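You operate a simulated robot arm through the tools that you are given. There is no shell and no other tool. Be economical: measure what you need, move in short steps, check, and stop when the job is done.

You are at the controls of a simulated robot arm. One attempt, no reset.

## Task
Put the 32 mm seat clamp from the top of the assembly bench on the handle end of the strapped cartons and the 30 mm seat clamp on the bottom shelf of the steel rack. Put the 10 mm tape card from the top deck of the trolley on the shelf under the wash tray and the 25 mm tape card on the top of the assembly bench. Fetch the yellow bubble pad and set it in the rework tray. Put one of the corner blocks from the lower shelf of the packing bench on the top of the returns shelf. Take the filler pad on the preparation bench and put it away on the bottom tier of the returns shelf. Put two of the yellow caps from the top of the trolley on the low shelf of the masking table. Take the tape cassette with the largest size on its label and put it on the green panel. Press the test key two times. The order is free. Set down upright: corner block, yellow cap, tape cassette.

The check looks at the end state, three seconds after you hand in, the way a careful person would. Anything else that was tipped, shoved, dropped, spilled or broken makes it a failure. A push-on lid holds only when it is set on centred and level and pressed home; a screw cap is set on level and turned clockwise until tight.

## Robot
A 7-joint arm with a two-finger parallel gripper on a trunk, on a base that drives. Base frame: it is fixed to the floor where the robot stands at the start and does not move with it; the origin is under the middle of the robot, x ahead of it, y to its left, z up; the surface under the hand at the start is at about z = 860. Lengths are in mm, angles in rad, forces in N, time in s.
With the tool pointing down near the work surface it reaches from about 360 to 740 mm from the robot's upright axis, wherever it stands. Its first joint turns from -2.496 to 2.496 rad. Places, roughly: bottom shelf of the steel rack [-1400, 700, 500]; bottom tier of the returns shelf [-1300, -800, 100]; corner block (6x6x8 cm) [2300, -1700, 300]; filler pad [750, 3500, 1000]; green panel (12x10x2 cm) [600, 4700, 800]; handle end of the strapped cartons [3100, 100, 800]; low shelf of the masking table [800, 5800, 300]; rework tray (18x16 cm) [1200, -1700, 860]; seat clamp [750, 250, 750]; shelf under the wash tray (38x24 cm) [820, 2700, 120]; tape card [-500, -1750, 750]; tape cassette [500, 5750, 1000]; test key [1000, 4800, 700]; top of the assembly bench [600, 500, 900]; top of the returns shelf [-1300, -800, 900]; yellow bubble pad [-750, -2000, 750]; yellow cap (3x5x6 cm) [500, 4800, 800]; yellow cap (6x6x4 cm) [700, 4800, 800]. Payload 3 kg.
The TCP is the grasp point between the finger pads, 30 mm short of the fingertips. In the tool frame z runs along the fingers and y along their closing line. Largest opening 110 mm; finger width 20, thickness 10; the body of the gripper, 48 by 112 mm, starts 55 mm behind the TCP.
Orientation is that of the tool frame in the base frame, as a unit quaternion [x, y, z, w]. With the fingers straight down and closing along the base's y, the tool's x points along the base's -x, its y along +y and its z along -z.

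## Interface
- The arm moves only by the tool step_arm. Its argument "commands" is a list that holds one entry, the list of rows, each a list of 7 numbers: the turn, a rotation vector about the tool's x, y, z in rad, then the shift along the tool's x, y, z in m, then the gripper command, from -1 (shut) to 1 (fully open), values between in proportion. In form: [[[wx, wy, wz, dx, dy, dz, jaw], ...]]. A call has 1 to 20 rows; each row is the pose to reach, as a shift and turn from the pose commanded when the call began, along the tool's axes at that moment. Rows are played at 5 a second. More than 50 mm and 0.15 rad between two rows, or a gripper value outside its range, and nothing of the call is played. A pose out of reach is approached as far as the arm can. The call stops where the force on the tool passes 40 N (or 10 N more than at its start, if that is more) or the arm is blocked; 0.2 s more then pass. The fingers move at their own pace (about 108 mm/s each) and stop on an object; they squeeze with about 32 N. The grip force told is the motor's: it shows also when the fingers shut on nothing. Time passes only in rows, and 0.2 s behind the last, so rows that repeat a pose let the fingers close. The reply holds the time, the measured pose of the TCP, the force on the tool along the base axes, the opening and the grip force, in the units named above and with some noise, with the torque about the TCP (base axes, N m) and any sound that the robot's microphone picked up.
- Cameras (640 x 400 px; columns grow to the right, rows downward): "scene" is now at [140.4, 20.7, 1687.5]; the picture's right is [0.34, -0.94, 0.00], its down [-0.83, -0.30, -0.48] and it looks along [0.45, 0.16, -0.88] (base axes); focal length 286 px, centre (320, 200). "wrist" rides on the gripper at [72, 17, -103] in the tool frame; the picture's right is [-0.23, 0.97, 0.00], its down [-0.76, -0.18, -0.62] and it looks along [-0.61, -0.14, 0.78] (tool axes); focal length 222 px, centre (320, 200). There is no depth. A picture from a camera that has moved, and an enlarged one, comes with that camera's place and axes in the base frame and with its lens.
- get_image(camera): a new picture of that camera. The clock stands still meanwhile.
- slide_trunk(by): slides the trunk up (or, below 0, down) by that many mm; the arm and the scene camera ride with it, the base frame stays. It gives what a move gives, with no picture.
- drive_base(legs): drives the robot by 1 to 6 legs, each [ahead, left, turn to the left] in mm, mm and rad, along the robot's own axes; the way and the turn of a leg run together, so that a leg with both is an arc; at most 1500 mm and 3.142 rad a leg. The arm and the cameras ride along, it lands a little off, and it stops where it bumps. It gives what a move gives.
- turn_head(pan, tilt): turns the head with the scene camera to pan (to the left, within 1.501 rad either way) and tilt (down, from -0.506 to 1.204), counted from straight ahead of the robot. It gives what a move gives.
- zoom(camera, box): a new picture of the part [left, top, right, bottom] of that camera's present view, enlarged. The clock stands still meanwhile.
- hand_in(): hands the job in; it is judged then, once.

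Work in short steps. Places have to be worked out from the pictures, the camera data and where the tool is seen: move nearer, look again, correct. Check each grasp and each placing, and mend what went wrong. You have 535 turns and 326 pictures in all, those below and enlarged ones among them. Open the gripper and draw the arm clear of the work before you hand the job in, unless the task says otherwise; then end with one line.

The tools are called after "Request:" by a JSON object that holds its "method" and its "body". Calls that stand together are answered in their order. step_arm: Moves the arm, as the interface text tells. Its arguments: {"type":"object","properties":{"commands":{"type":"array","items":{"type":"array","items":{"type":"array","items":{"type":"number"}}}}},"required":["commands"]} The other tools are called the same way: slide_trunk (by) slides the trunk up or down; drive_base (legs) drives the base; turn_head (pan, tilt) turns the head that bears the scene camera; get_image (camera) takes a picture; zoom (camera, box) takes an enlarged picture of a part of a camera's view; hand_in () hands the job in.

At the start:

```text
clock: 0.0
tool_pos: [408.4, 366.1, 1091.4]
ee_rot: [0.0, 1.0, 0.0, -0.001]
contact_force: [0.0, 0.2, -0.3]
moment: [0.02, -0.03, 0.05]
finger_gap: 110.0
gripper_force: 0.2
trunk travel left (down, up): [-825.0, 65.0]
robot x, y, heading: [-0.4, -2.1, 0.001]
head pan, tilt: [0.344, 1.07]
```

scene: 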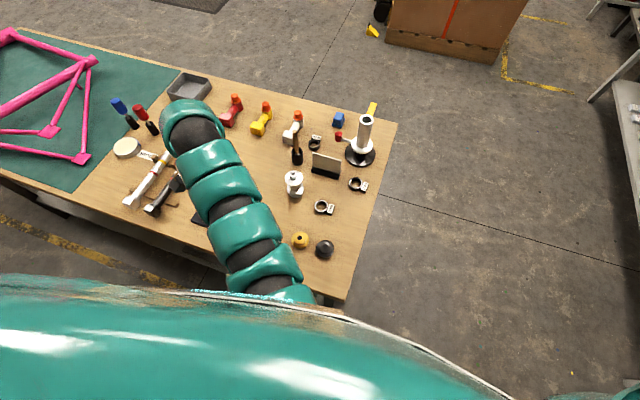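
wrist: 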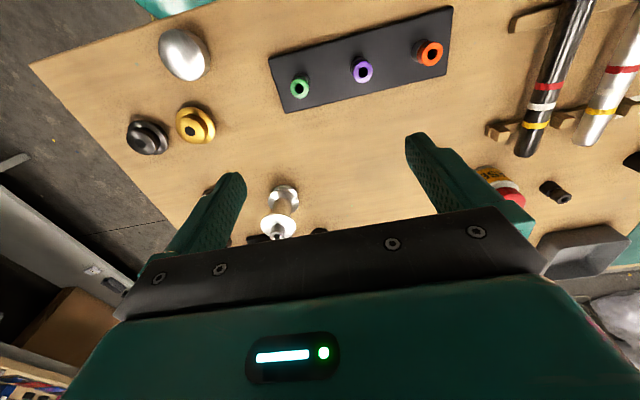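

I see the assembly bench with three seat clamps near the right end. I zoom in to read their sizes.

Request:
{"method": "zoom", "body": {"camera": "scene", "box": [280, 90, 400, 165]}}

Request:
{"method": "zoom", "body": {"camera": "scene", "box": [280, 150, 400, 225]}}

```text
5.33 times, centred on (340, 128) of scene
camera zoom: at [140.4, 20.7, 1687.5], right [0.34, -0.94, 0.0], down [-0.83, -0.3, -0.48], along [0.45, 0.16, -0.88], focal length 1522 px, centre (213, 587)
```

zoom: 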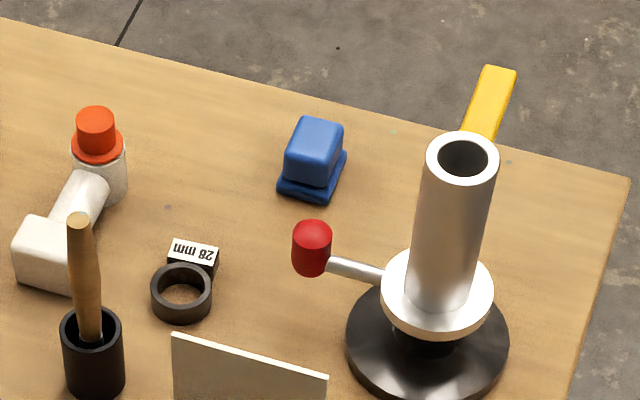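

```text
5.33 times, centred on (340, 188) of scene
camera zoom: at [140.4, 20.7, 1687.5], right [0.34, -0.94, 0.0], down [-0.83, -0.3, -0.48], along [0.45, 0.16, -0.88], focal length 1522 px, centre (213, 267)
```

zoom: 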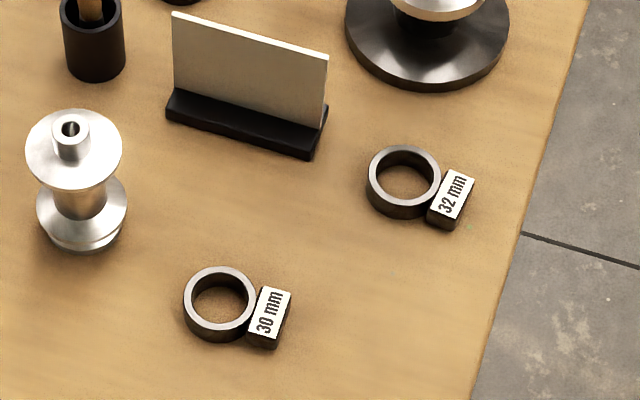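

The 30 and 32 mm clamps are readable: 32 mm ring at about (658,78), 30 mm ring at about (537,157). I look around to map the room.

Request:
{"method": "turn_head", "body": {"pan": 0.0, "tilt": 0.35}}

Request:
{"method": "get_image", "body": {"camera": "scene"}}

Request:
{"method": "turn_head", "body": {"pan": -1.4, "tilt": 0.35}}

Request:
{"method": "get_image", "body": {"camera": "scene"}}

Request:
{"method": "turn_head", "body": {"pan": 1.4, "tilt": 0.35}}

Request:
{"method": "get_image", "body": {"camera": "scene"}}

```text
clock: 1.1
tool_pos: [409.0, 366.6, 1092.4]
ee_rot: [0.0, 1.0, 0.0, 0.0]
contact_force: [-0.4, -0.2, -0.2]
moment: [-0.02, 0.0, 0.0]
finger_gap: 109.9
gripper_force: 0.0
trunk travel left (down, up): [-825.0, 65.0]
robot x, y, heading: [-0.6, -0.9, -0.002]
head pan, tilt: [0.0, 0.351]
```

```text
321 pictures are left
camera scene: at [172.2, -1.2, 1746.9], right [0.0, -1.0, 0.0], down [-0.34, 0.0, -0.94], along [0.94, 0.0, -0.34], focal length 286 px, centre (320, 200)
```

scene: 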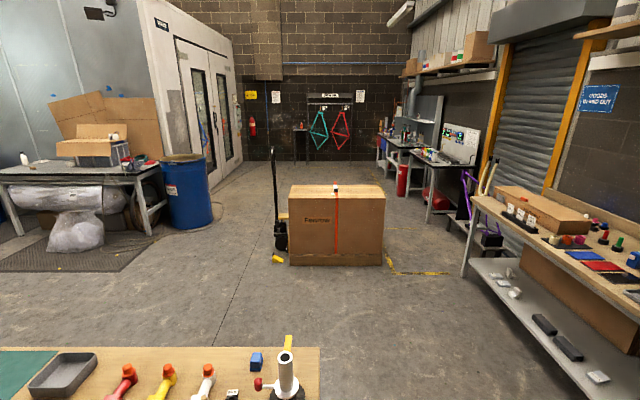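

```text
clock: 2.6
tool_pos: [408.1, 366.3, 1092.2]
ee_rot: [0.0, 1.0, 0.0, -0.001]
contact_force: [-0.8, 0.0, 0.6]
moment: [0.01, 0.04, 0.0]
finger_gap: 110.3
gripper_force: 0.1
trunk travel left (down, up): [-825.0, 65.0]
robot x, y, heading: [-3.2, 2.1, 0.001]
head pan, tilt: [-1.4, 0.351]
```

```text
320 pictures are left
camera scene: at [95.0, -93.0, 1747.0], right [-0.99, -0.17, 0.0], down [-0.06, 0.34, -0.94], along [0.16, -0.93, -0.34], focal length 286 px, centre (320, 200)
```

scene: 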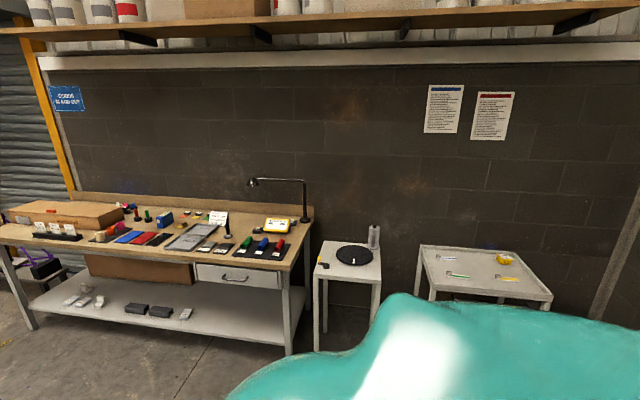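

```text
clock: 5.1
tool_pos: [409.5, 366.5, 1092.7]
ee_rot: [0.0, 1.0, 0.0, 0.0]
contact_force: [-0.1, -0.9, 0.3]
moment: [-0.01, -0.02, -0.02]
finger_gap: 110.0
gripper_force: 0.1
trunk travel left (down, up): [-825.0, 65.0]
robot x, y, heading: [-0.2, 0.4, 0.0]
head pan, tilt: [1.4, 0.351]
```

```text
319 pictures are left
camera scene: at [95.0, 90.5, 1747.0], right [0.99, -0.17, 0.0], down [-0.06, -0.34, -0.94], along [0.16, 0.93, -0.34], focal length 286 px, centre (320, 200)
```

scene: 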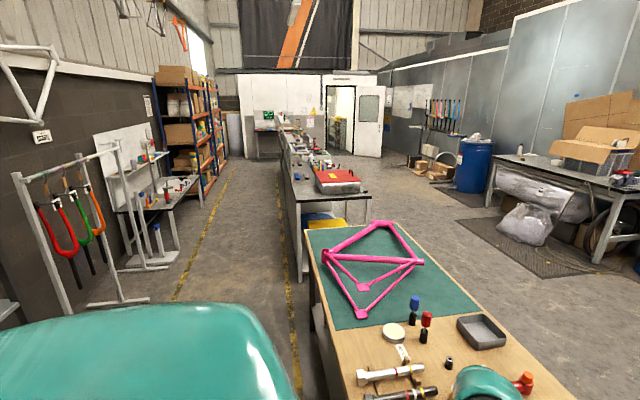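

The cartons are ahead, packing bench to the right, long bench row to the left. I now go above the 32 mm clamp, turning the tool by -90° so that the fingers close along x.

Request:
{"method": "step_arm", "body": {"commands": [[[0, 0, -0.14, -0.02, -0.026, 0.005, 0.5], [0, 0, -0.28, -0.04, -0.052, 0.01, 0.5], [0, 0, -0.42, -0.06, -0.078, 0.015, 0.5], [0, 0, -0.56, -0.08, -0.104, 0.02, 0.5], [0, 0, -0.7, -0.1, -0.13, 0.025, 0.5], [0, 0, -0.84, -0.125, -0.156, 0.03, 0.5], [0, 0, -0.98, -0.15, -0.182, 0.035, 0.5], [0, 0, -1.12, -0.175, -0.208, 0.04, 0.5], [0, 0, -1.26, -0.2, -0.234, 0.05, 0.5], [0, 0, -1.4, -0.225, -0.26, 0.06, 0.5], [0, 0, -1.5, -0.24, -0.28, 0.07, 0.5], [0, 0, -1.5708, -0.25, -0.288, 0.08, 0.5], [0, 0, -1.5708, -0.25, -0.288, 0.08, 0.5]]]}}

Request:
{"method": "get_image", "body": {"camera": "wrist"}}

Request:
{"method": "turn_head", "body": {"pan": 0.0, "tilt": 1.0}}

Request:
{"method": "get_image", "body": {"camera": "scene"}}

```text
clock: 7.9
tool_pos: [657.9, 77.4, 1012.8]
ee_rot: [0.708, -0.706, 0.0, 0.0]
contact_force: [0.1, 0.4, -1.2]
moment: [-0.01, 0.0, 0.0]
finger_gap: 82.5
gripper_force: 0.0
out of reach, approached as far as the arm can: row 4, 5, 6, 7
trunk travel left (down, up): [-825.0, 65.0]
robot x, y, heading: [0.2, 1.5, 0.002]
head pan, tilt: [1.4, 0.351]
```

```text
318 pictures are left
camera wrist: at [641.3, 5.3, 1117.8], right [-0.97, 0.23, 0.0], down [0.18, 0.76, 0.62], along [0.14, 0.61, -0.78], focal length 222 px, centre (320, 200)
```

wrist: 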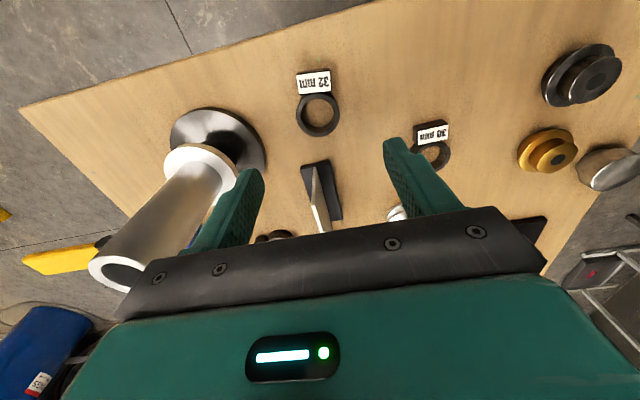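

```text
clock: 9.4
tool_pos: [657.6, 78.0, 1013.1]
ee_rot: [0.707, -0.707, 0.001, 0.0]
contact_force: [-0.2, 0.2, -0.4]
moment: [0.01, -0.02, -0.01]
finger_gap: 82.5
gripper_force: 0.1
trunk travel left (down, up): [-825.0, 65.0]
robot x, y, heading: [2.4, -3.1, -0.0]
head pan, tilt: [0.0, 1.0]
```

```text
317 pictures are left
camera scene: at [148.9, -1.3, 1692.2], right [0.0, -1.0, 0.0], down [-0.84, 0.0, -0.54], along [0.54, 0.0, -0.84], focal length 286 px, centre (320, 200)
```

scene: 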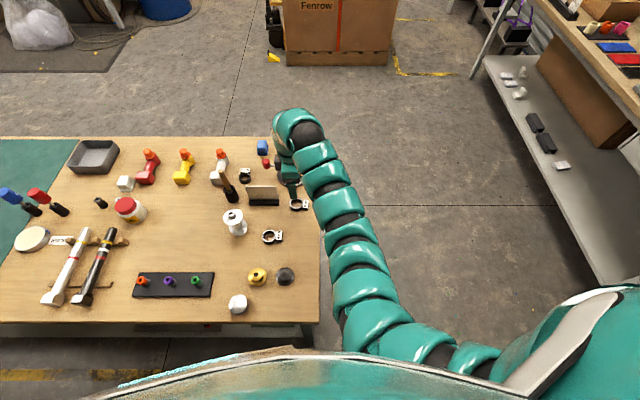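

Tool is over the ring; refined ring centre (658.5, 81). I shift 3 mm and descend to TCP z≈893.

Request:
{"method": "step_arm", "body": {"commands": [[[0, 0, 0, -0.003, 0, 0.04, 0.5], [0, 0, 0, -0.003, 0, 0.08, 0.5], [0, 0, 0, -0.003, 0, 0.105, 0.5], [0, 0, 0, -0.003, 0, 0.119, 0.5], [0, 0, 0, -0.003, 0, 0.119, 0.5]]]}}

Request:
{"method": "get_image", "body": {"camera": "wrist"}}

```text
clock: 10.6
tool_pos: [659.3, 80.4, 891.3]
ee_rot: [0.707, -0.707, 0.0, -0.001]
contact_force: [-0.1, -0.4, 0.1]
moment: [0.0, 0.01, 0.03]
finger_gap: 82.6
gripper_force: 0.0
trunk travel left (down, up): [-825.0, 65.0]
robot x, y, heading: [-0.9, 1.3, -0.002]
head pan, tilt: [0.0, 1.0]
```

```text
316 pictures are left
camera wrist: at [642.8, 7.5, 996.2], right [-0.97, 0.23, 0.0], down [0.18, 0.76, 0.62], along [0.14, 0.61, -0.78], focal length 222 px, centre (320, 200)
```

wrist: 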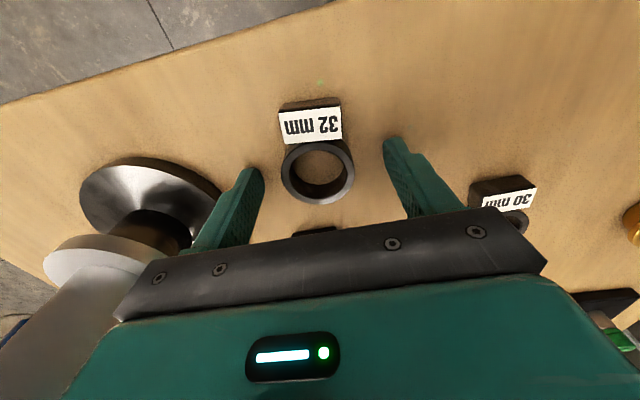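

The ring sits between the fingers. I close and lift.

Request:
{"method": "step_arm", "body": {"commands": [[[0, 0, 0, 0, 0, 0, -1], [0, 0, 0, 0, 0, 0, -1], [0, 0, 0, 0, 0, 0, -1], [0, 0, 0, 0, 0, -0.04, -1], [0, 0, 0, 0, 0, -0.09, -1], [0, 0, 0, 0, 0, -0.14, -1], [0, 0, 0, 0, 0, -0.19, -1]]]}}

Request:
{"method": "get_image", "body": {"camera": "wrist"}}

```text
clock: 12.2
tool_pos: [657.3, 80.6, 1085.9]
ee_rot: [-0.707, 0.707, 0.001, 0.001]
contact_force: [-0.1, -0.6, 1.4]
moment: [0.01, -0.03, 0.0]
finger_gap: 0.2
gripper_force: 32.1
trunk travel left (down, up): [-825.0, 65.0]
robot x, y, heading: [0.6, -0.5, 0.0]
head pan, tilt: [0.0, 1.0]
```

```text
315 pictures are left
camera wrist: at [641.2, 8.3, 1192.3], right [-0.97, 0.23, 0.0], down [0.18, 0.76, 0.63], along [0.14, 0.61, -0.78], focal length 222 px, centre (320, 200)
```

wrist: 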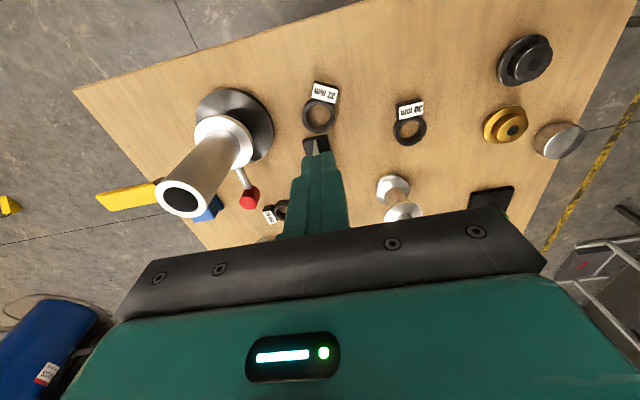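

The fingers shut on nothing and the clamp slid away. I zoom in to see how it lies now.

Request:
{"method": "zoom", "body": {"camera": "wrist", "box": [240, 60, 440, 185]}}

Request:
{"method": "zoom", "body": {"camera": "scene", "box": [200, 125, 340, 212]}}

```text
3.20 times, centred on (340, 122) of wrist
camera zoom: at [641.2, 8.3, 1192.3], right [-0.97, 0.23, 0.0], down [0.18, 0.76, 0.63], along [0.14, 0.61, -0.78], focal length 711 px, centre (256, 448)
```

zoom: 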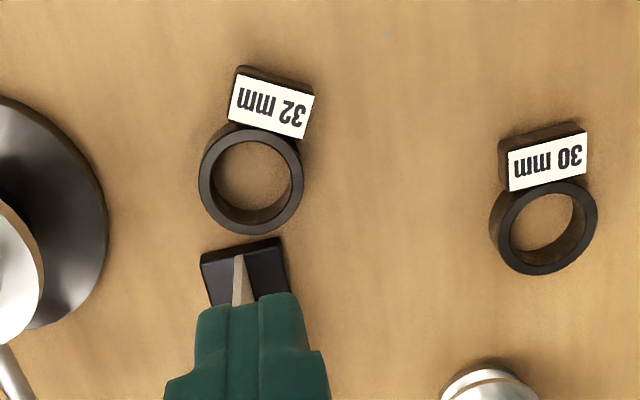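

```text
4.57 times, centred on (270, 168) of scene
camera zoom: at [147.7, -3.8, 1692.4], right [0.0, -1.0, 0.0], down [-0.84, 0.0, -0.54], along [0.54, 0.0, -0.84], focal length 1305 px, centre (549, 344)
```

zoom: 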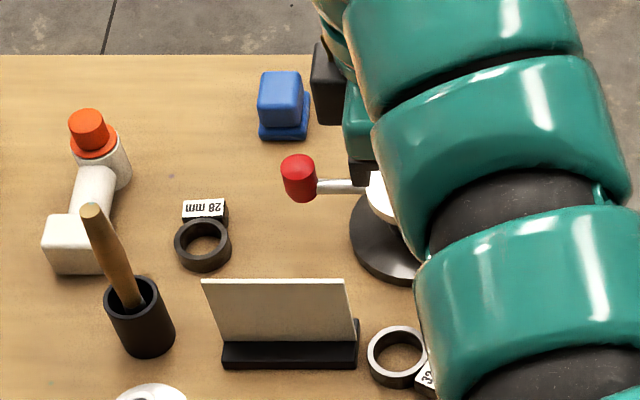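

The ring is now about (667,111), close to the card holder; the pads probably caught it off centre. I move over it, stop a little above, and check.

Request:
{"method": "step_arm", "body": {"commands": [[[0, 0, 0, -0.016, -0.005, 0.0, 0.4], [0, 0, 0, -0.031, -0.009, 0.04, 0.4], [0, 0, 0, -0.031, -0.009, 0.09, 0.4], [0, 0, 0, -0.031, -0.009, 0.14, 0.4], [0, 0, 0, -0.031, -0.009, 0.17, 0.4], [0, 0, 0, -0.031, -0.009, 0.17, 0.4]]]}}

Request:
{"method": "get_image", "body": {"camera": "wrist"}}

```text
clock: 13.6
tool_pos: [668.3, 111.0, 913.0]
ee_rot: [0.707, -0.707, 0.001, 0.0]
contact_force: [-0.1, 0.3, 0.5]
moment: [0.03, -0.04, 0.01]
finger_gap: 77.0
gripper_force: 0.1
trunk travel left (down, up): [-825.0, 65.0]
robot x, y, heading: [-1.8, 0.2, -0.004]
head pan, tilt: [0.0, 1.0]
```

```text
312 pictures are left
camera wrist: at [650.8, 37.8, 1018.7], right [-0.97, 0.23, 0.0], down [0.18, 0.76, 0.62], along [0.14, 0.61, -0.78], focal length 222 px, centre (320, 200)
```

wrist: 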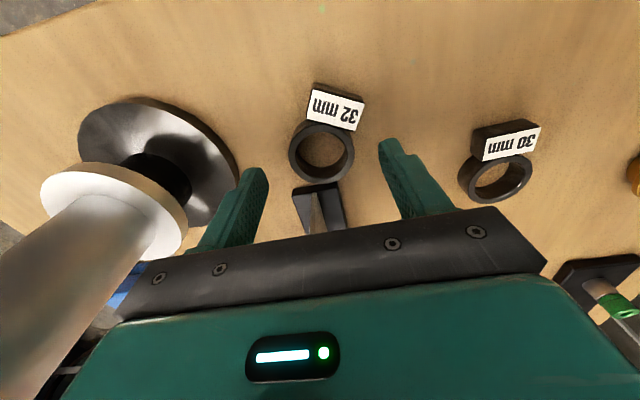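

Ring at about (663,109) agrees with the tool. I go down gently until touching the bench, then close.

Request:
{"method": "step_arm", "body": {"commands": [[[0, 0, 0, 0, 0.004, 0.015, 0.4], [0, 0, 0, 0, 0.004, 0.021, 0.4], [0, 0, 0, 0, 0.004, 0.024, 0.4], [0, 0, 0, 0, 0.004, 0.026, 0.4], [0, 0, 0, 0, 0.004, 0.028, 0.4], [0, 0, 0, 0, 0.004, 0.03, 0.4]]]}}

Request:
{"method": "get_image", "body": {"camera": "wrist"}}

```text
clock: 14.9
tool_pos: [665.1, 110.6, 889.7]
ee_rot: [-0.707, 0.708, -0.002, 0.003]
contact_force: [-5.8, -6.0, 28.5]
moment: [-0.29, 1.47, 0.51]
finger_gap: 79.9
gripper_force: 2.5
trunk travel left (down, up): [-825.0, 65.0]
robot x, y, heading: [-2.3, -2.3, 0.003]
head pan, tilt: [0.0, 1.0]
stopped in row 6: the force on the tool passed its limit at 43 N (the readings are from after the stop); the commanded pose is now the measured one
```

```text
311 pictures are left
camera wrist: at [648.3, 39.2, 995.4], right [-0.97, 0.23, -0.01], down [0.18, 0.76, 0.62], along [0.15, 0.61, -0.78], focal length 222 px, centre (320, 200)
```

wrist: 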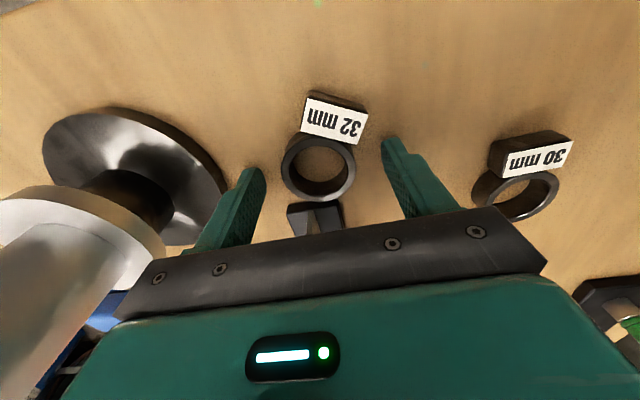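

Bench confirmed at z=860; the ring is centred. I rise 1.5 mm and close, then look before lifting.

Request:
{"method": "step_arm", "body": {"commands": [[[0, 0, 0, 0, -0.002, -0.002, 0.2], [0, 0, 0, 0, -0.002, -0.002, -0.1], [0, 0, 0, 0, -0.002, -0.002, -0.3], [0, 0, 0, 0, -0.002, -0.002, -1], [0, 0, 0, 0, -0.002, -0.002, -1]]]}}

Request:
{"method": "get_image", "body": {"camera": "wrist"}}

```text
clock: 16.1
tool_pos: [668.2, 112.0, 889.0]
ee_rot: [-0.706, 0.708, -0.001, 0.003]
contact_force: [-6.4, 1.6, 7.3]
moment: [0.0, 0.45, -0.1]
finger_gap: 42.2
gripper_force: 32.1
trunk travel left (down, up): [-825.0, 65.0]
robot x, y, heading: [-2.9, -1.8, -0.0]
head pan, tilt: [0.0, 1.0]
```

```text
310 pictures are left
camera wrist: at [651.2, 41.1, 995.3], right [-0.97, 0.23, -0.01], down [0.18, 0.76, 0.62], along [0.15, 0.61, -0.78], focal length 222 px, centre (320, 200)
```

wrist: 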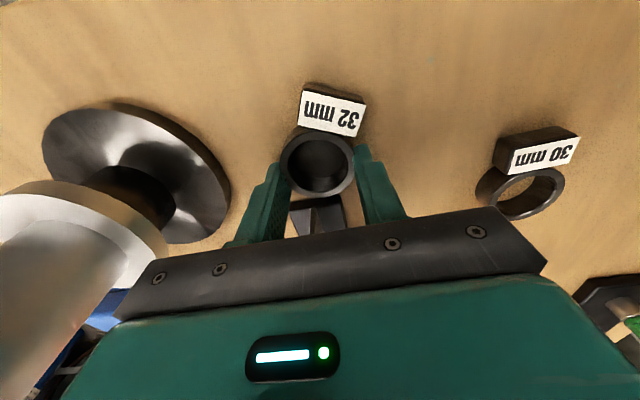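

Gripped at 42 mm. I lift straight up.

Request:
{"method": "step_arm", "body": {"commands": [[[0, 0, 0, 0, 0, -0.02, -1], [0, 0, 0, 0, 0, -0.05, -1], [0, 0, 0, 0, 0, -0.09, -1], [0, 0, 0, 0, 0, -0.13, -1], [0, 0, 0, 0, 0, -0.18, -1]]]}}

Request:
{"method": "get_image", "body": {"camera": "wrist"}}

```text
clock: 17.3
tool_pos: [667.4, 115.1, 1070.4]
ee_rot: [0.708, -0.706, 0.001, -0.003]
contact_force: [-1.3, 3.3, 0.2]
moment: [-0.17, -0.14, 0.02]
finger_gap: 42.2
gripper_force: 32.3
trunk travel left (down, up): [-825.0, 65.0]
robot x, y, heading: [-4.1, 5.2, -0.001]
head pan, tilt: [0.0, 1.0]
```

```text
309 pictures are left
camera wrist: at [650.1, 43.2, 1175.2], right [-0.97, 0.22, -0.01], down [0.17, 0.76, 0.62], along [0.14, 0.61, -0.78], focal length 222 px, centre (320, 200)
```

wrist: 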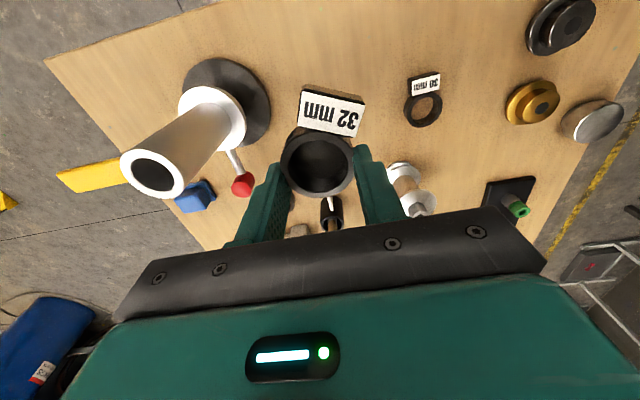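

The clamp is held. I strafe right past the bench end and drive ahead towards the cartons, with the arm high.

Request:
{"method": "drive_base", "body": {"legs": [[0, -650, 0], [1500, 0, 0], [600, 0, 0]]}}

Request:
{"method": "turn_head", "body": {"pan": 0.5, "tilt": 0.6}}

Request:
{"method": "get_image", "body": {"camera": "scene"}}

```text
clock: 30.9
tool_pos: [2759.0, -457.3, 1067.6]
ee_rot: [0.722, -0.692, 0.002, -0.002]
contact_force: [-0.2, 0.3, 0.4]
moment: [0.03, 0.01, 0.0]
finger_gap: 41.7
gripper_force: 32.5
trunk travel left (down, up): [-825.0, 65.0]
robot x, y, heading: [2096.7, -598.1, 0.042]
head pan, tilt: [0.0, 1.0]
```

```text
clock: 31.9
tool_pos: [2758.9, -456.6, 1068.8]
ee_rot: [0.721, -0.693, 0.001, -0.001]
contact_force: [-0.1, 0.7, 0.1]
moment: [-0.03, 0.01, 0.02]
finger_gap: 41.9
gripper_force: 32.0
trunk travel left (down, up): [-825.0, 65.0]
robot x, y, heading: [2098.9, -601.7, 0.042]
head pan, tilt: [0.499, 0.6]
```

```text
308 pictures are left
camera scene: at [2251.1, -551.1, 1724.2], right [0.51, -0.86, 0.0], down [-0.49, -0.29, -0.82], along [0.71, 0.42, -0.57], focal length 286 px, centre (320, 200)
```

scene: 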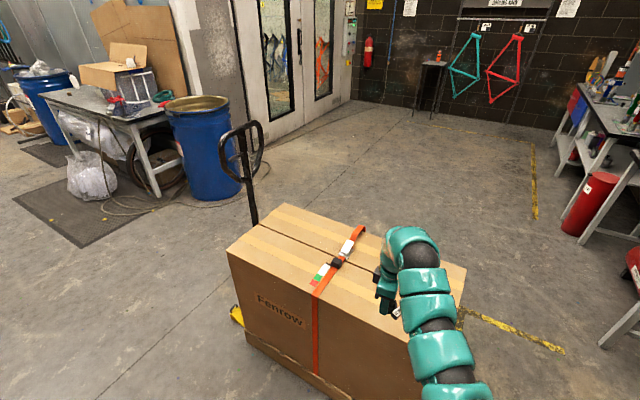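

Box top z≈785, left/front corner at about (2857,300). I aim for a spot at about (2965,80), between strap and handle end, and drive there.

Request:
{"method": "drive_base", "body": {"legs": [[0, 535, -0.042], [210, 0, 0]]}}

Request:
{"method": "turn_head", "body": {"pan": 0.0, "tilt": 0.9}}

Request:
{"method": "get_image", "body": {"camera": "scene"}}

Request:
{"method": "get_image", "body": {"camera": "wrist"}}

```text
clock: 36.2
tool_pos: [2968.5, 43.1, 1068.5]
ee_rot: [-0.704, 0.71, -0.001, 0.001]
contact_force: [0.9, -0.2, -0.7]
moment: [0.03, 0.04, 0.02]
finger_gap: 41.9
gripper_force: 31.6
trunk travel left (down, up): [-825.0, 65.0]
robot x, y, heading: [2296.0, -67.9, -0.008]
head pan, tilt: [0.499, 0.6]
```

```text
clock: 37.1
tool_pos: [2967.4, 43.0, 1069.2]
ee_rot: [-0.703, 0.711, -0.001, 0.001]
contact_force: [-0.4, -0.3, 0.4]
moment: [0.01, -0.05, -0.04]
finger_gap: 41.7
gripper_force: 31.9
trunk travel left (down, up): [-825.0, 65.0]
robot x, y, heading: [2295.5, -66.9, -0.008]
head pan, tilt: [0.0, 0.901]
```

```text
307 pictures are left
camera scene: at [2453.2, -67.9, 1699.5], right [-0.01, -1.0, 0.0], down [-0.78, 0.01, -0.62], along [0.62, 0.0, -0.78], focal length 286 px, centre (320, 200)
```

scene: 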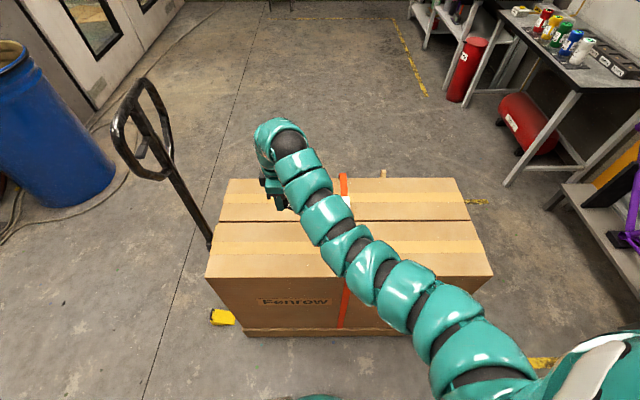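

```text
306 pictures are left
camera wrist: at [2949.8, -29.9, 1173.6], right [-0.97, 0.24, 0.0], down [0.18, 0.76, 0.62], along [0.15, 0.61, -0.78], focal length 222 px, centre (320, 200)
```

wrist: 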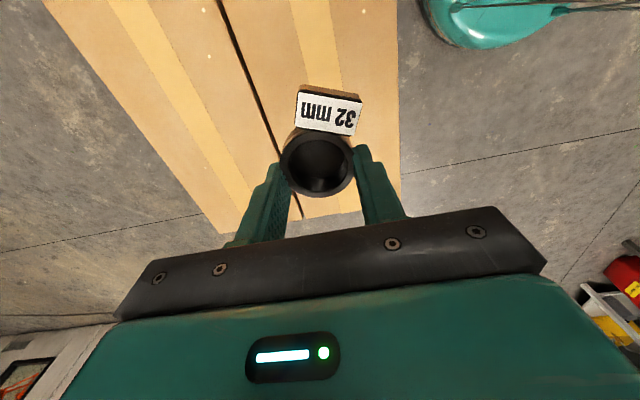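

I move 50 mm left and lower toward the box top (expected contact at TCP≈815), slowly at the end.

Request:
{"method": "step_arm", "body": {"commands": [[[0, 0, 0, -0.025, 0, 0.03, -1], [0, 0, 0, -0.05, 0, 0.065, -1], [0, 0, 0, -0.05, 0, 0.11, -1], [0, 0, 0, -0.05, 0, 0.155, -1], [0, 0, 0, -0.05, 0, 0.2, -1], [0, 0, 0, -0.05, 0, 0.23, -1], [0, 0, 0, -0.05, 0, 0.235, -1], [0, 0, 0, -0.05, 0, 0.239, -1], [0, 0, 0, -0.05, 0, 0.242, -1], [0, 0, 0, -0.05, 0, 0.245, -1], [0, 0, 0, -0.05, 0, 0.248, -1], [0, 0, 0, -0.05, 0, 0.251, -1], [0, 0, 0, -0.05, 0, 0.254, -1], [0, 0, 0, -0.05, 0, 0.257, -1], [0, 0, 0, -0.05, 0, 0.26, -1], [0, 0, 0, -0.05, 0, 0.263, -1]]]}}

Request:
{"method": "get_image", "body": {"camera": "wrist"}}

```text
clock: 40.5
tool_pos: [2943.5, 72.2, 834.8]
ee_rot: [-0.703, 0.711, -0.001, 0.001]
contact_force: [0.5, -0.3, -0.7]
moment: [0.01, 0.01, 0.0]
finger_gap: 41.9
gripper_force: 32.3
out of reach, approached as far as the arm can: row 5, 6, 7, 8, 9, 10, 11, 12, 13, 14, 15, 16
trunk travel left (down, up): [-825.0, 65.0]
robot x, y, heading: [2298.7, -65.9, -0.015]
head pan, tilt: [0.0, 0.901]
```

```text
305 pictures are left
camera wrist: at [2925.6, 0.2, 940.6], right [-0.97, 0.24, 0.0], down [0.18, 0.76, 0.62], along [0.15, 0.61, -0.78], focal length 222 px, centre (320, 200)
```

wrist: 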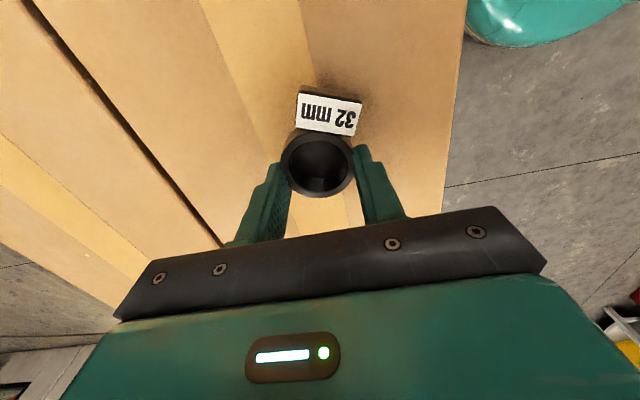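

The arm is at its reach limit at z≈835. I slide the trunk down 15 mm.

Request:
{"method": "slide_trunk", "body": {"by": -14}}

Request:
{"method": "step_arm", "body": {"commands": [[[0, 0, 0, 0, 0.0, 0.002, -1], [0, 0, 0, 0, 0.0, 0.004, -1], [0, 0, 0, 0, 0.0, 0.006, -1], [0, 0, 0, 0, 0.0, 0.008, -1]]]}}

```text
clock: 41.1
tool_pos: [2944.4, 72.6, 821.8]
ee_rot: [-0.703, 0.711, -0.003, 0.001]
contact_force: [-0.4, 0.1, -0.6]
moment: [-0.02, 0.01, 0.02]
finger_gap: 41.7
gripper_force: 31.7
trunk travel left (down, up): [-811.0, 79.0]
robot x, y, heading: [2295.2, -66.0, -0.009]
head pan, tilt: [0.0, 0.901]
```

```text
clock: 42.1
tool_pos: [2943.0, 71.9, 820.1]
ee_rot: [-0.704, 0.711, -0.002, 0.002]
contact_force: [-0.3, -0.6, -0.2]
moment: [-0.01, 0.01, -0.02]
finger_gap: 41.8
gripper_force: 31.9
out of reach, approached as far as the arm can: row 2, 3, 4
trunk travel left (down, up): [-811.0, 79.0]
robot x, y, heading: [2302.1, -65.3, -0.007]
head pan, tilt: [0.0, 0.901]
```

I raise the arm 40 mm, slide down 40 mm, then lower with the arm.

Request:
{"method": "step_arm", "body": {"commands": [[[0, 0, 0, 0, 0.0, -0.04, -1]]]}}

Request:
{"method": "slide_trunk", "body": {"by": -40}}

Request:
{"method": "step_arm", "body": {"commands": [[[0, 0, 0, 0, 0.0, 0.001, -1], [0, 0, 0, 0, 0.0, 0.003, -1], [0, 0, 0, 0, 0.0, 0.005, -1], [0, 0, 0, 0, 0.0, 0.007, -1], [0, 0, 0, 0, 0.0, 0.009, -1], [0, 0, 0, 0, 0.0, 0.011, -1], [0, 0, 0, 0, 0.0, 0.013, -1], [0, 0, 0, 0, 0.0, 0.015, -1]]]}}

```text
clock: 42.5
tool_pos: [2943.6, 72.8, 861.2]
ee_rot: [-0.703, 0.711, -0.001, 0.002]
contact_force: [-0.7, 0.8, 0.0]
moment: [-0.01, -0.03, 0.01]
finger_gap: 41.6
gripper_force: 32.3
trunk travel left (down, up): [-811.0, 79.0]
robot x, y, heading: [2296.4, -67.0, -0.011]
head pan, tilt: [0.0, 0.901]
```

```text
clock: 43.4
tool_pos: [2942.2, 71.5, 820.3]
ee_rot: [-0.704, 0.711, -0.002, 0.002]
contact_force: [-0.1, -0.7, -1.2]
moment: [0.01, -0.03, 0.0]
finger_gap: 42.0
gripper_force: 32.1
trunk travel left (down, up): [-771.0, 119.0]
robot x, y, heading: [2299.7, -65.2, -0.01]
head pan, tilt: [0.0, 0.901]
```

```text
clock: 44.9
tool_pos: [2945.3, 72.9, 814.0]
ee_rot: [-0.703, 0.711, -0.004, 0.006]
contact_force: [-8.8, -4.3, 20.0]
moment: [-0.27, 0.75, 0.07]
finger_gap: 41.9
gripper_force: 32.7
trunk travel left (down, up): [-771.0, 119.0]
robot x, y, heading: [2299.5, -67.4, -0.007]
head pan, tilt: [0.0, 0.901]
stopped in row 7: the force on the tool passed its limit at 45 N (the readings are from after the stop); the commanded pose is now the measured one
```

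Contact at 814 as expected. I rise 1 mm, open, and lift off.

Request:
{"method": "step_arm", "body": {"commands": [[[0, 0, 0, 0, 0.0, -0.001, -0.2], [0, 0, 0, 0, 0.0, -0.001, 0.1], [0, 0, 0, 0, 0.0, -0.001, 0.4], [0, 0, 0, 0, 0.0, -0.001, 0.4], [0, 0, 0, 0, 0.0, -0.03, 0.4], [0, 0, 0, 0, 0.0, -0.08, 0.4], [0, 0, 0, 0, 0.0, -0.13, 0.4], [0, 0, 0, 0, 0.0, -0.18, 0.4]]]}}

Request:
{"method": "get_image", "body": {"camera": "wrist"}}

```text
clock: 46.6
tool_pos: [2943.4, 73.7, 990.9]
ee_rot: [-0.703, 0.711, -0.002, 0.005]
contact_force: [0.2, -0.5, 0.2]
moment: [0.04, -0.04, -0.02]
finger_gap: 76.9
gripper_force: 0.0
trunk travel left (down, up): [-771.0, 119.0]
robot x, y, heading: [2299.9, -65.4, -0.007]
head pan, tilt: [0.0, 0.901]
```

```text
304 pictures are left
camera wrist: at [2925.1, 1.6, 1096.2], right [-0.97, 0.24, -0.01], down [0.18, 0.76, 0.63], along [0.16, 0.61, -0.78], focal length 222 px, centre (320, 200)
```

wrist: 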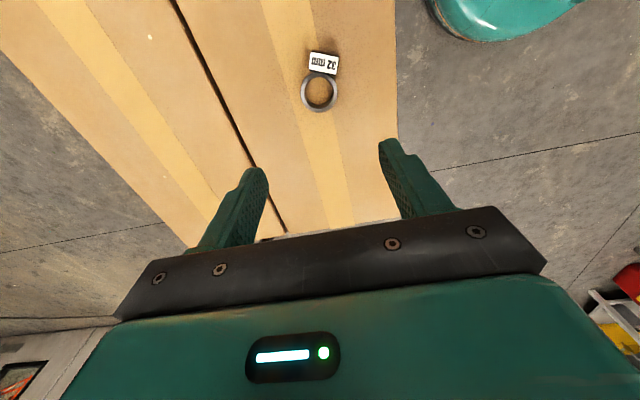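

The clamp lies flat on the handle end. Next the packing bench: I back off, turn right and look at it.

Request:
{"method": "drive_base", "body": {"legs": [[-150, 0, 0], [0, 0, -1.56]]}}

Request:
{"method": "turn_head", "body": {"pan": 0.0, "tilt": 0.5}}

Request:
{"method": "get_image", "body": {"camera": "scene"}}

```text
clock: 51.9
tool_pos: [2286.0, -712.2, 992.3]
ee_rot: [0.009, 1.0, -0.006, 0.002]
contact_force: [-0.3, -1.2, 0.1]
moment: [-0.05, 0.01, -0.03]
finger_gap: 77.0
gripper_force: 0.0
trunk travel left (down, up): [-771.0, 119.0]
robot x, y, heading: [2150.6, -62.3, -1.59]
head pan, tilt: [0.0, 0.901]
```

```text
clock: 52.7
tool_pos: [2284.6, -710.5, 991.0]
ee_rot: [0.009, 1.0, -0.006, 0.001]
contact_force: [0.4, -0.3, -0.2]
moment: [0.0, 0.0, 0.0]
finger_gap: 77.2
gripper_force: 0.1
trunk travel left (down, up): [-771.0, 119.0]
robot x, y, heading: [2154.2, -64.0, -1.587]
head pan, tilt: [0.0, 0.499]
```

```text
303 pictures are left
camera scene: at [2146.5, -236.4, 1679.2], right [-1.0, 0.02, 0.0], down [0.01, 0.48, -0.88], along [-0.01, -0.88, -0.48], focal length 286 px, centre (320, 200)
```

scene: 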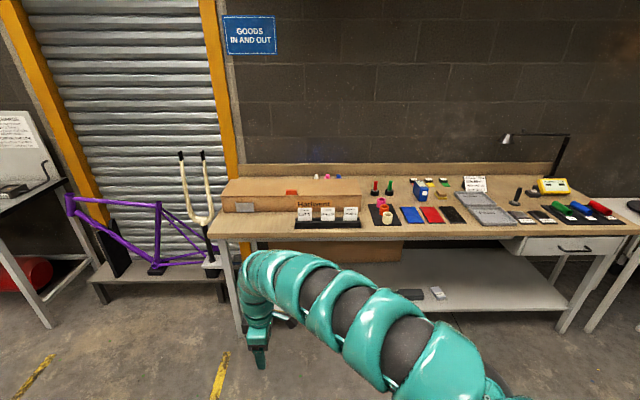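

I lower the trunk to look under the packing bench.

Request:
{"method": "slide_trunk", "body": {"by": -550}}

Request:
{"method": "turn_head", "body": {"pan": -0.1, "tilt": 0.4}}

Request:
{"method": "get_image", "body": {"camera": "scene"}}

```text
refused: -550 is not a number from -400 to 400
```

```text
clock: 53.4
tool_pos: [2285.5, -711.5, 991.1]
ee_rot: [0.009, 1.0, -0.005, 0.001]
contact_force: [0.4, 0.3, -0.5]
moment: [0.01, 0.0, 0.01]
finger_gap: 76.9
gripper_force: 0.1
trunk travel left (down, up): [-771.0, 119.0]
robot x, y, heading: [2151.2, -60.7, -1.587]
head pan, tilt: [-0.099, 0.4]
```

```text
302 pictures are left
camera scene: at [2137.4, -237.5, 1688.4], right [-0.99, 0.11, 0.0], down [0.04, 0.39, -0.92], along [-0.11, -0.91, -0.39], focal length 286 px, centre (320, 200)
```

scene: 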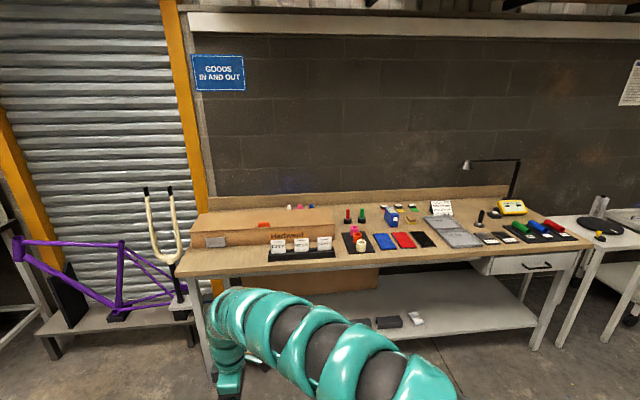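

Request:
{"method": "slide_trunk", "body": {"by": -400}}

Request:
{"method": "slide_trunk", "body": {"by": -150}}

Request:
{"method": "get_image", "body": {"camera": "scene"}}

Request:
{"method": "get_image", "body": {"camera": "wrist"}}

```text
clock: 57.2
tool_pos: [2287.0, -709.8, 590.1]
ee_rot: [0.009, 1.0, -0.005, 0.001]
contact_force: [0.0, 0.3, -0.3]
moment: [0.03, 0.01, -0.04]
finger_gap: 76.9
gripper_force: 0.0
trunk travel left (down, up): [-371.0, 519.0]
robot x, y, heading: [2148.1, -66.1, -1.585]
head pan, tilt: [-0.099, 0.4]
```

```text
clock: 59.0
tool_pos: [2287.3, -711.4, 440.5]
ee_rot: [0.009, 1.0, -0.006, 0.001]
contact_force: [-0.3, 0.0, 0.6]
moment: [0.01, -0.01, 0.03]
finger_gap: 77.2
gripper_force: 0.0
trunk travel left (down, up): [-221.0, 669.0]
robot x, y, heading: [2149.4, -65.2, -1.588]
head pan, tilt: [-0.099, 0.4]
```

```text
301 pictures are left
camera scene: at [2137.3, -237.3, 1138.5], right [-0.99, 0.11, 0.0], down [0.04, 0.39, -0.92], along [-0.11, -0.92, -0.39], focal length 286 px, centre (320, 200)
```

scene: 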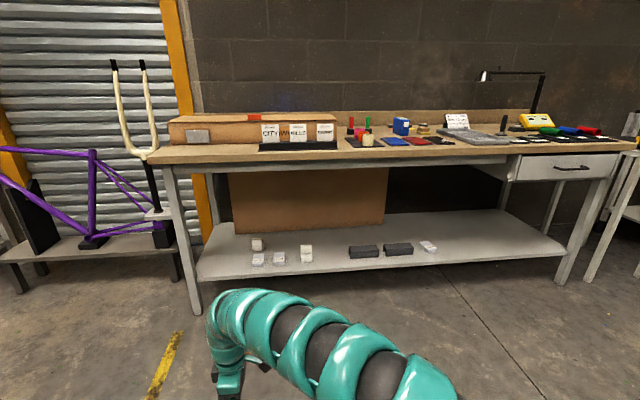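

```text
300 pictures are left
camera wrist: at [2213.9, -691.6, 546.1], right [0.24, 0.97, -0.01], down [0.76, -0.18, 0.63], along [0.61, -0.16, -0.78], focal length 222 px, centre (320, 200)
```

wrist: 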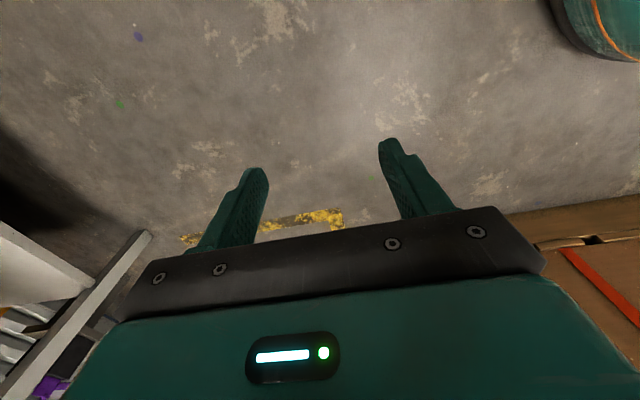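

Request:
{"method": "zoom", "body": {"camera": "scene", "box": [200, 215, 360, 285]}}

Request:
{"method": "zoom", "body": {"camera": "scene", "box": [320, 215, 480, 285]}}

```text
4.00 times, centred on (280, 250) of scene
camera zoom: at [2137.3, -237.3, 1138.5], right [-0.99, 0.11, 0.0], down [0.04, 0.39, -0.92], along [-0.11, -0.92, -0.39], focal length 1142 px, centre (480, 0)
```

zoom: 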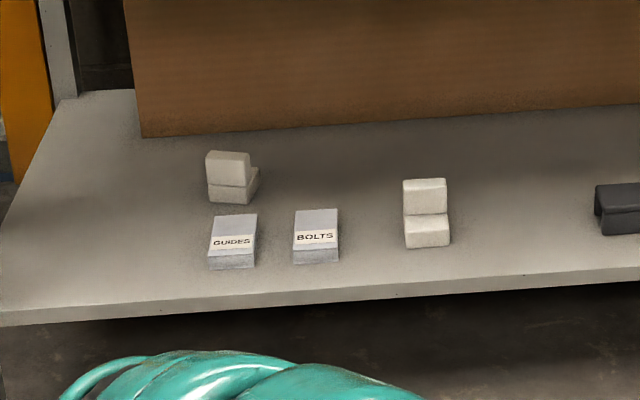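

```text
4.00 times, centred on (400, 250) of scene
camera zoom: at [2137.3, -237.3, 1138.5], right [-0.99, 0.11, 0.0], down [0.04, 0.39, -0.92], along [-0.11, -0.92, -0.39], focal length 1142 px, centre (0, 0)
```

zoom: 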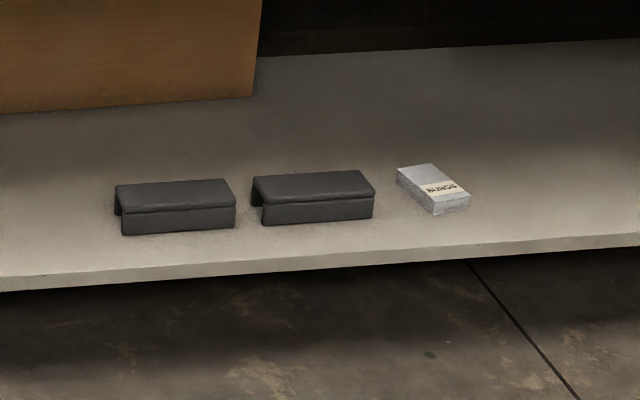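

I see two white L-shaped corner blocks; the nearer is at about (2060,-1410) just behind the shelf's front edge. I retract the arm and turn the hand to point forward-down later.

Request:
{"method": "step_arm", "body": {"commands": [[[0, 0, 0.14, 0.012, 0.016, 0, 0.8], [0, 0, 0.28, 0.024, 0.032, 0, 0.8], [0, 0, 0.42, 0.036, 0.048, 0, 0.8], [0, 0, 0.56, 0.048, 0.064, 0, 0.8], [0, 0, 0.7, 0.06, 0.08, 0, 0.8], [0, 0, 0.84, 0.072, 0.096, 0, 0.8], [0, 0, 0.98, 0.084, 0.112, 0, 0.8], [0, 0, 1.12, 0.096, 0.128, 0, 0.8], [0, 0, 1.26, 0.108, 0.15, 0, 0.8], [0, 0, 1.4, 0.12, 0.17, 0, 0.8], [0, 0, 1.57, 0.137, 0.196, 0, 0.8]]]}}

Request:
{"method": "drive_base", "body": {"legs": [[600, -90, 0.0]]}}

Request:
{"method": "turn_head", "body": {"pan": 0.0, "tilt": 0.7}}

Request:
{"method": "get_image", "body": {"camera": "scene"}}

Request:
{"method": "get_image", "body": {"camera": "wrist"}}

```text
refused: row 11 steps farther than a row can; nothing moved
```

```text
clock: 62.5
tool_pos: [2204.1, -1334.6, 441.1]
ee_rot: [0.002, 1.0, -0.006, 0.002]
contact_force: [0.0, 0.2, -0.1]
moment: [-0.01, -0.02, 0.04]
finger_gap: 77.1
gripper_force: 0.0
trunk travel left (down, up): [-221.0, 669.0]
robot x, y, heading: [2054.5, -691.5, -1.571]
head pan, tilt: [-0.099, 0.4]
```

```text
clock: 63.3
tool_pos: [2205.2, -1334.9, 441.1]
ee_rot: [0.001, 1.0, -0.006, 0.002]
contact_force: [-0.1, 0.5, 0.5]
moment: [0.0, 0.03, -0.04]
finger_gap: 77.0
gripper_force: 0.0
trunk travel left (down, up): [-221.0, 669.0]
robot x, y, heading: [2054.8, -690.7, -1.568]
head pan, tilt: [0.0, 0.7]
```

```text
297 pictures are left
camera scene: at [2057.8, -856.9, 1111.7], right [-1.0, 0.0, 0.0], down [0.0, 0.64, -0.77], along [0.0, -0.77, -0.64], focal length 286 px, centre (320, 200)
```

scene: 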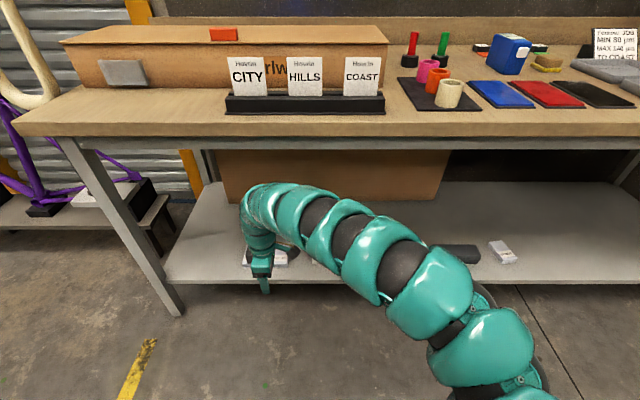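

```text
296 pictures are left
camera wrist: at [2132.7, -1317.0, 546.0], right [0.23, 0.97, -0.01], down [0.76, -0.17, 0.63], along [0.61, -0.15, -0.78], focal length 222 px, centre (320, 200)
```

wrist: 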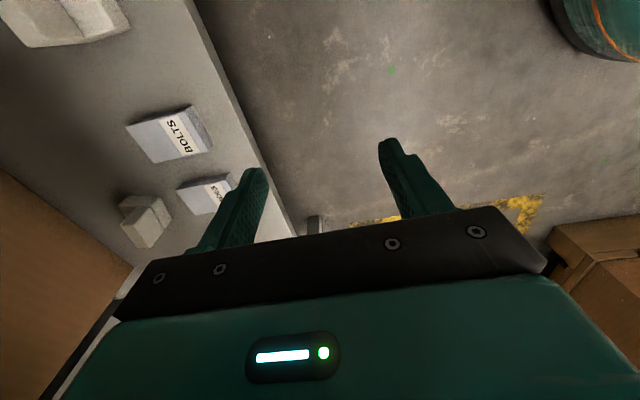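

No collision, but the arm command was refused (step too large). I redo it: retract and turn the hand to face the bench.

Request:
{"method": "step_arm", "body": {"commands": [[[0, 0, 0.0, 0.0, 0.04, 0, 0.8], [0, 0, 0.14, 0.012, 0.07, 0, 0.8], [0, 0, 0.28, 0.024, 0.1, 0, 0.8], [0, 0, 0.42, 0.036, 0.12, -0.01, 0.8], [0, 0, 0.56, 0.05, 0.145, -0.02, 0.8], [0, 0, 0.7, 0.063, 0.145, -0.03, 0.8], [0, 0, 0.84, 0.076, 0.145, -0.03, 0.8], [0, 0, 0.98, 0.088, 0.145, -0.03, 0.8], [0, 0, 1.12, 0.1, 0.145, -0.03, 0.8], [0, 0, 1.26, 0.115, 0.145, -0.03, 0.8], [0, 0, 1.4, 0.132, 0.145, -0.03, 0.8], [0, 0, 1.5, 0.14, 0.145, -0.03, 0.8], [0, 0, 1.57, 0.15, 0.145, -0.03, 0.8]]]}}

Request:
{"method": "get_image", "body": {"camera": "wrist"}}

Request:
{"method": "get_image", "body": {"camera": "scene"}}

```text
clock: 66.1
tool_pos: [2118.6, -1331.8, 406.4]
ee_rot: [0.708, 0.706, -0.002, 0.004]
contact_force: [0.2, 0.5, -0.5]
moment: [-0.01, 0.02, 0.02]
finger_gap: 98.9
gripper_force: 0.1
out of reach, approached as far as the arm can: row 2, 3, 4, 5, 6, 7, 8, 9, 10, 11, 12, 13
trunk travel left (down, up): [-221.0, 669.0]
robot x, y, heading: [2058.3, -689.8, -1.57]
head pan, tilt: [0.0, 0.7]
```

```text
295 pictures are left
camera wrist: at [2135.5, -1257.3, 511.1], right [0.97, -0.23, 0.0], down [-0.18, -0.76, 0.63], along [-0.14, -0.61, -0.78], focal length 222 px, centre (320, 200)
```

wrist: 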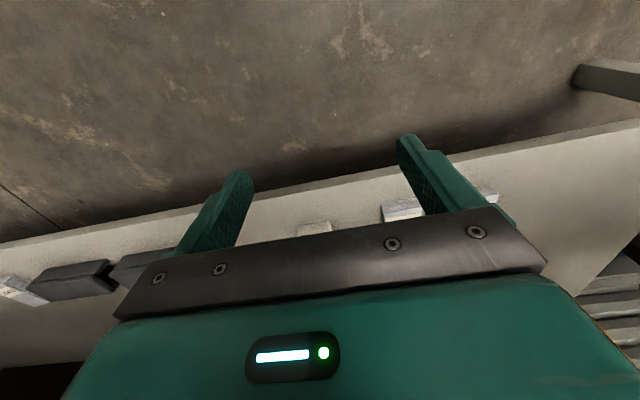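

```text
294 pictures are left
camera scene: at [2057.8, -856.8, 1111.6], right [-1.0, 0.0, 0.0], down [0.0, 0.64, -0.76], along [0.0, -0.76, -0.64], focal length 286 px, centre (320, 200)
```

scene: 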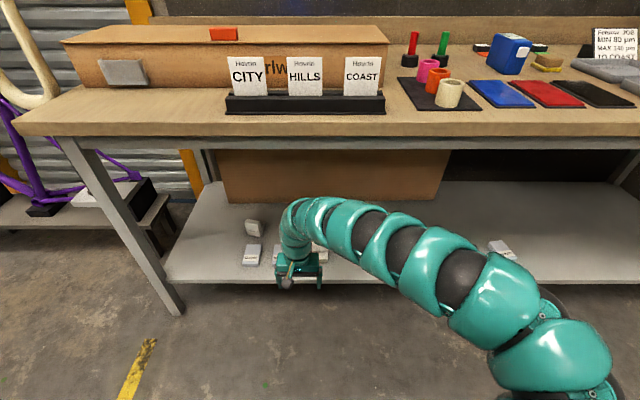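

I back the base 200 mm and then tilt the hand 0.75 rad toward the bench.

Request:
{"method": "drive_base", "body": {"legs": [[-200, 0, 0]]}}

Request:
{"method": "step_arm", "body": {"commands": [[[0, -0.1, 0.0, 0, 0, 0, 0.8], [0, -0.2, 0.0, 0, 0, 0, 0.8], [0, -0.3, 0.0, 0, 0, 0, 0.8], [0, -0.4, 0.0, 0, 0, 0, 0.8], [0, -0.5, 0.0, 0, 0, 0, 0.8], [0, -0.6, 0.0, 0, 0, 0, 0.8], [0, -0.7, 0.0, 0, 0, 0, 0.8], [0, -0.75, 0.0, 0, 0, 0, 0.8], [0, -0.75, 0.0, 0, 0, 0, 0.8]]]}}

Request:
{"method": "get_image", "body": {"camera": "wrist"}}

Request:
{"method": "get_image", "body": {"camera": "scene"}}

```text
clock: 67.7
tool_pos: [2116.6, -1124.8, 406.2]
ee_rot: [0.708, 0.706, -0.002, 0.003]
contact_force: [-0.6, -0.6, -0.6]
moment: [0.02, 0.05, -0.03]
finger_gap: 98.9
gripper_force: 0.0
trunk travel left (down, up): [-221.0, 669.0]
robot x, y, heading: [2061.5, -483.4, -1.57]
head pan, tilt: [0.0, 0.7]
```

```text
clock: 69.7
tool_pos: [2170.3, -1202.0, 391.7]
ee_rot: [0.659, 0.656, -0.261, 0.26]
contact_force: [0.1, 0.5, 0.8]
moment: [0.03, 0.02, -0.05]
finger_gap: 98.9
gripper_force: 0.1
out of reach, approached as far as the arm can: row 1, 2, 3, 4, 5, 6, 7, 8, 9
trunk travel left (down, up): [-221.0, 669.0]
robot x, y, heading: [2055.9, -483.7, -1.573]
head pan, tilt: [0.0, 0.7]
```

```text
293 pictures are left
camera wrist: at [2188.2, -1078.1, 418.9], right [0.97, -0.17, 0.16], down [-0.18, -0.13, 0.98], along [-0.14, -0.98, -0.15], focal length 222 px, centre (320, 200)
```

wrist: 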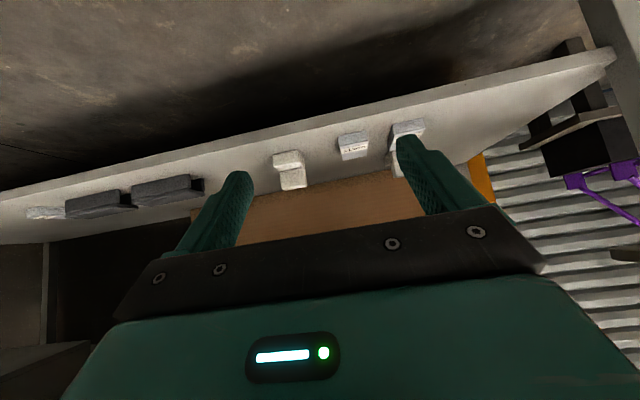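

```text
292 pictures are left
camera scene: at [2057.5, -651.2, 1111.6], right [-1.0, 0.0, 0.0], down [0.0, 0.64, -0.76], along [0.0, -0.76, -0.64], focal length 286 px, centre (320, 200)
```

scene: 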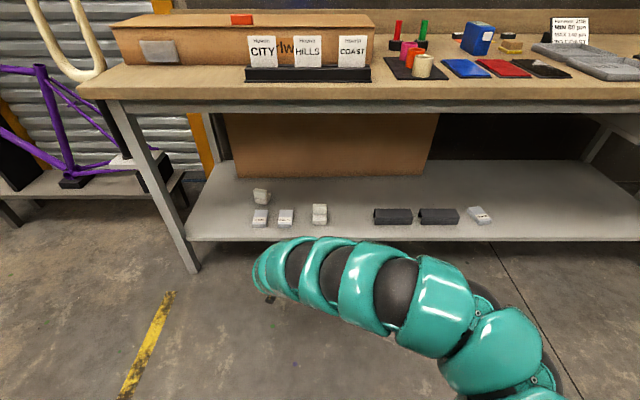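

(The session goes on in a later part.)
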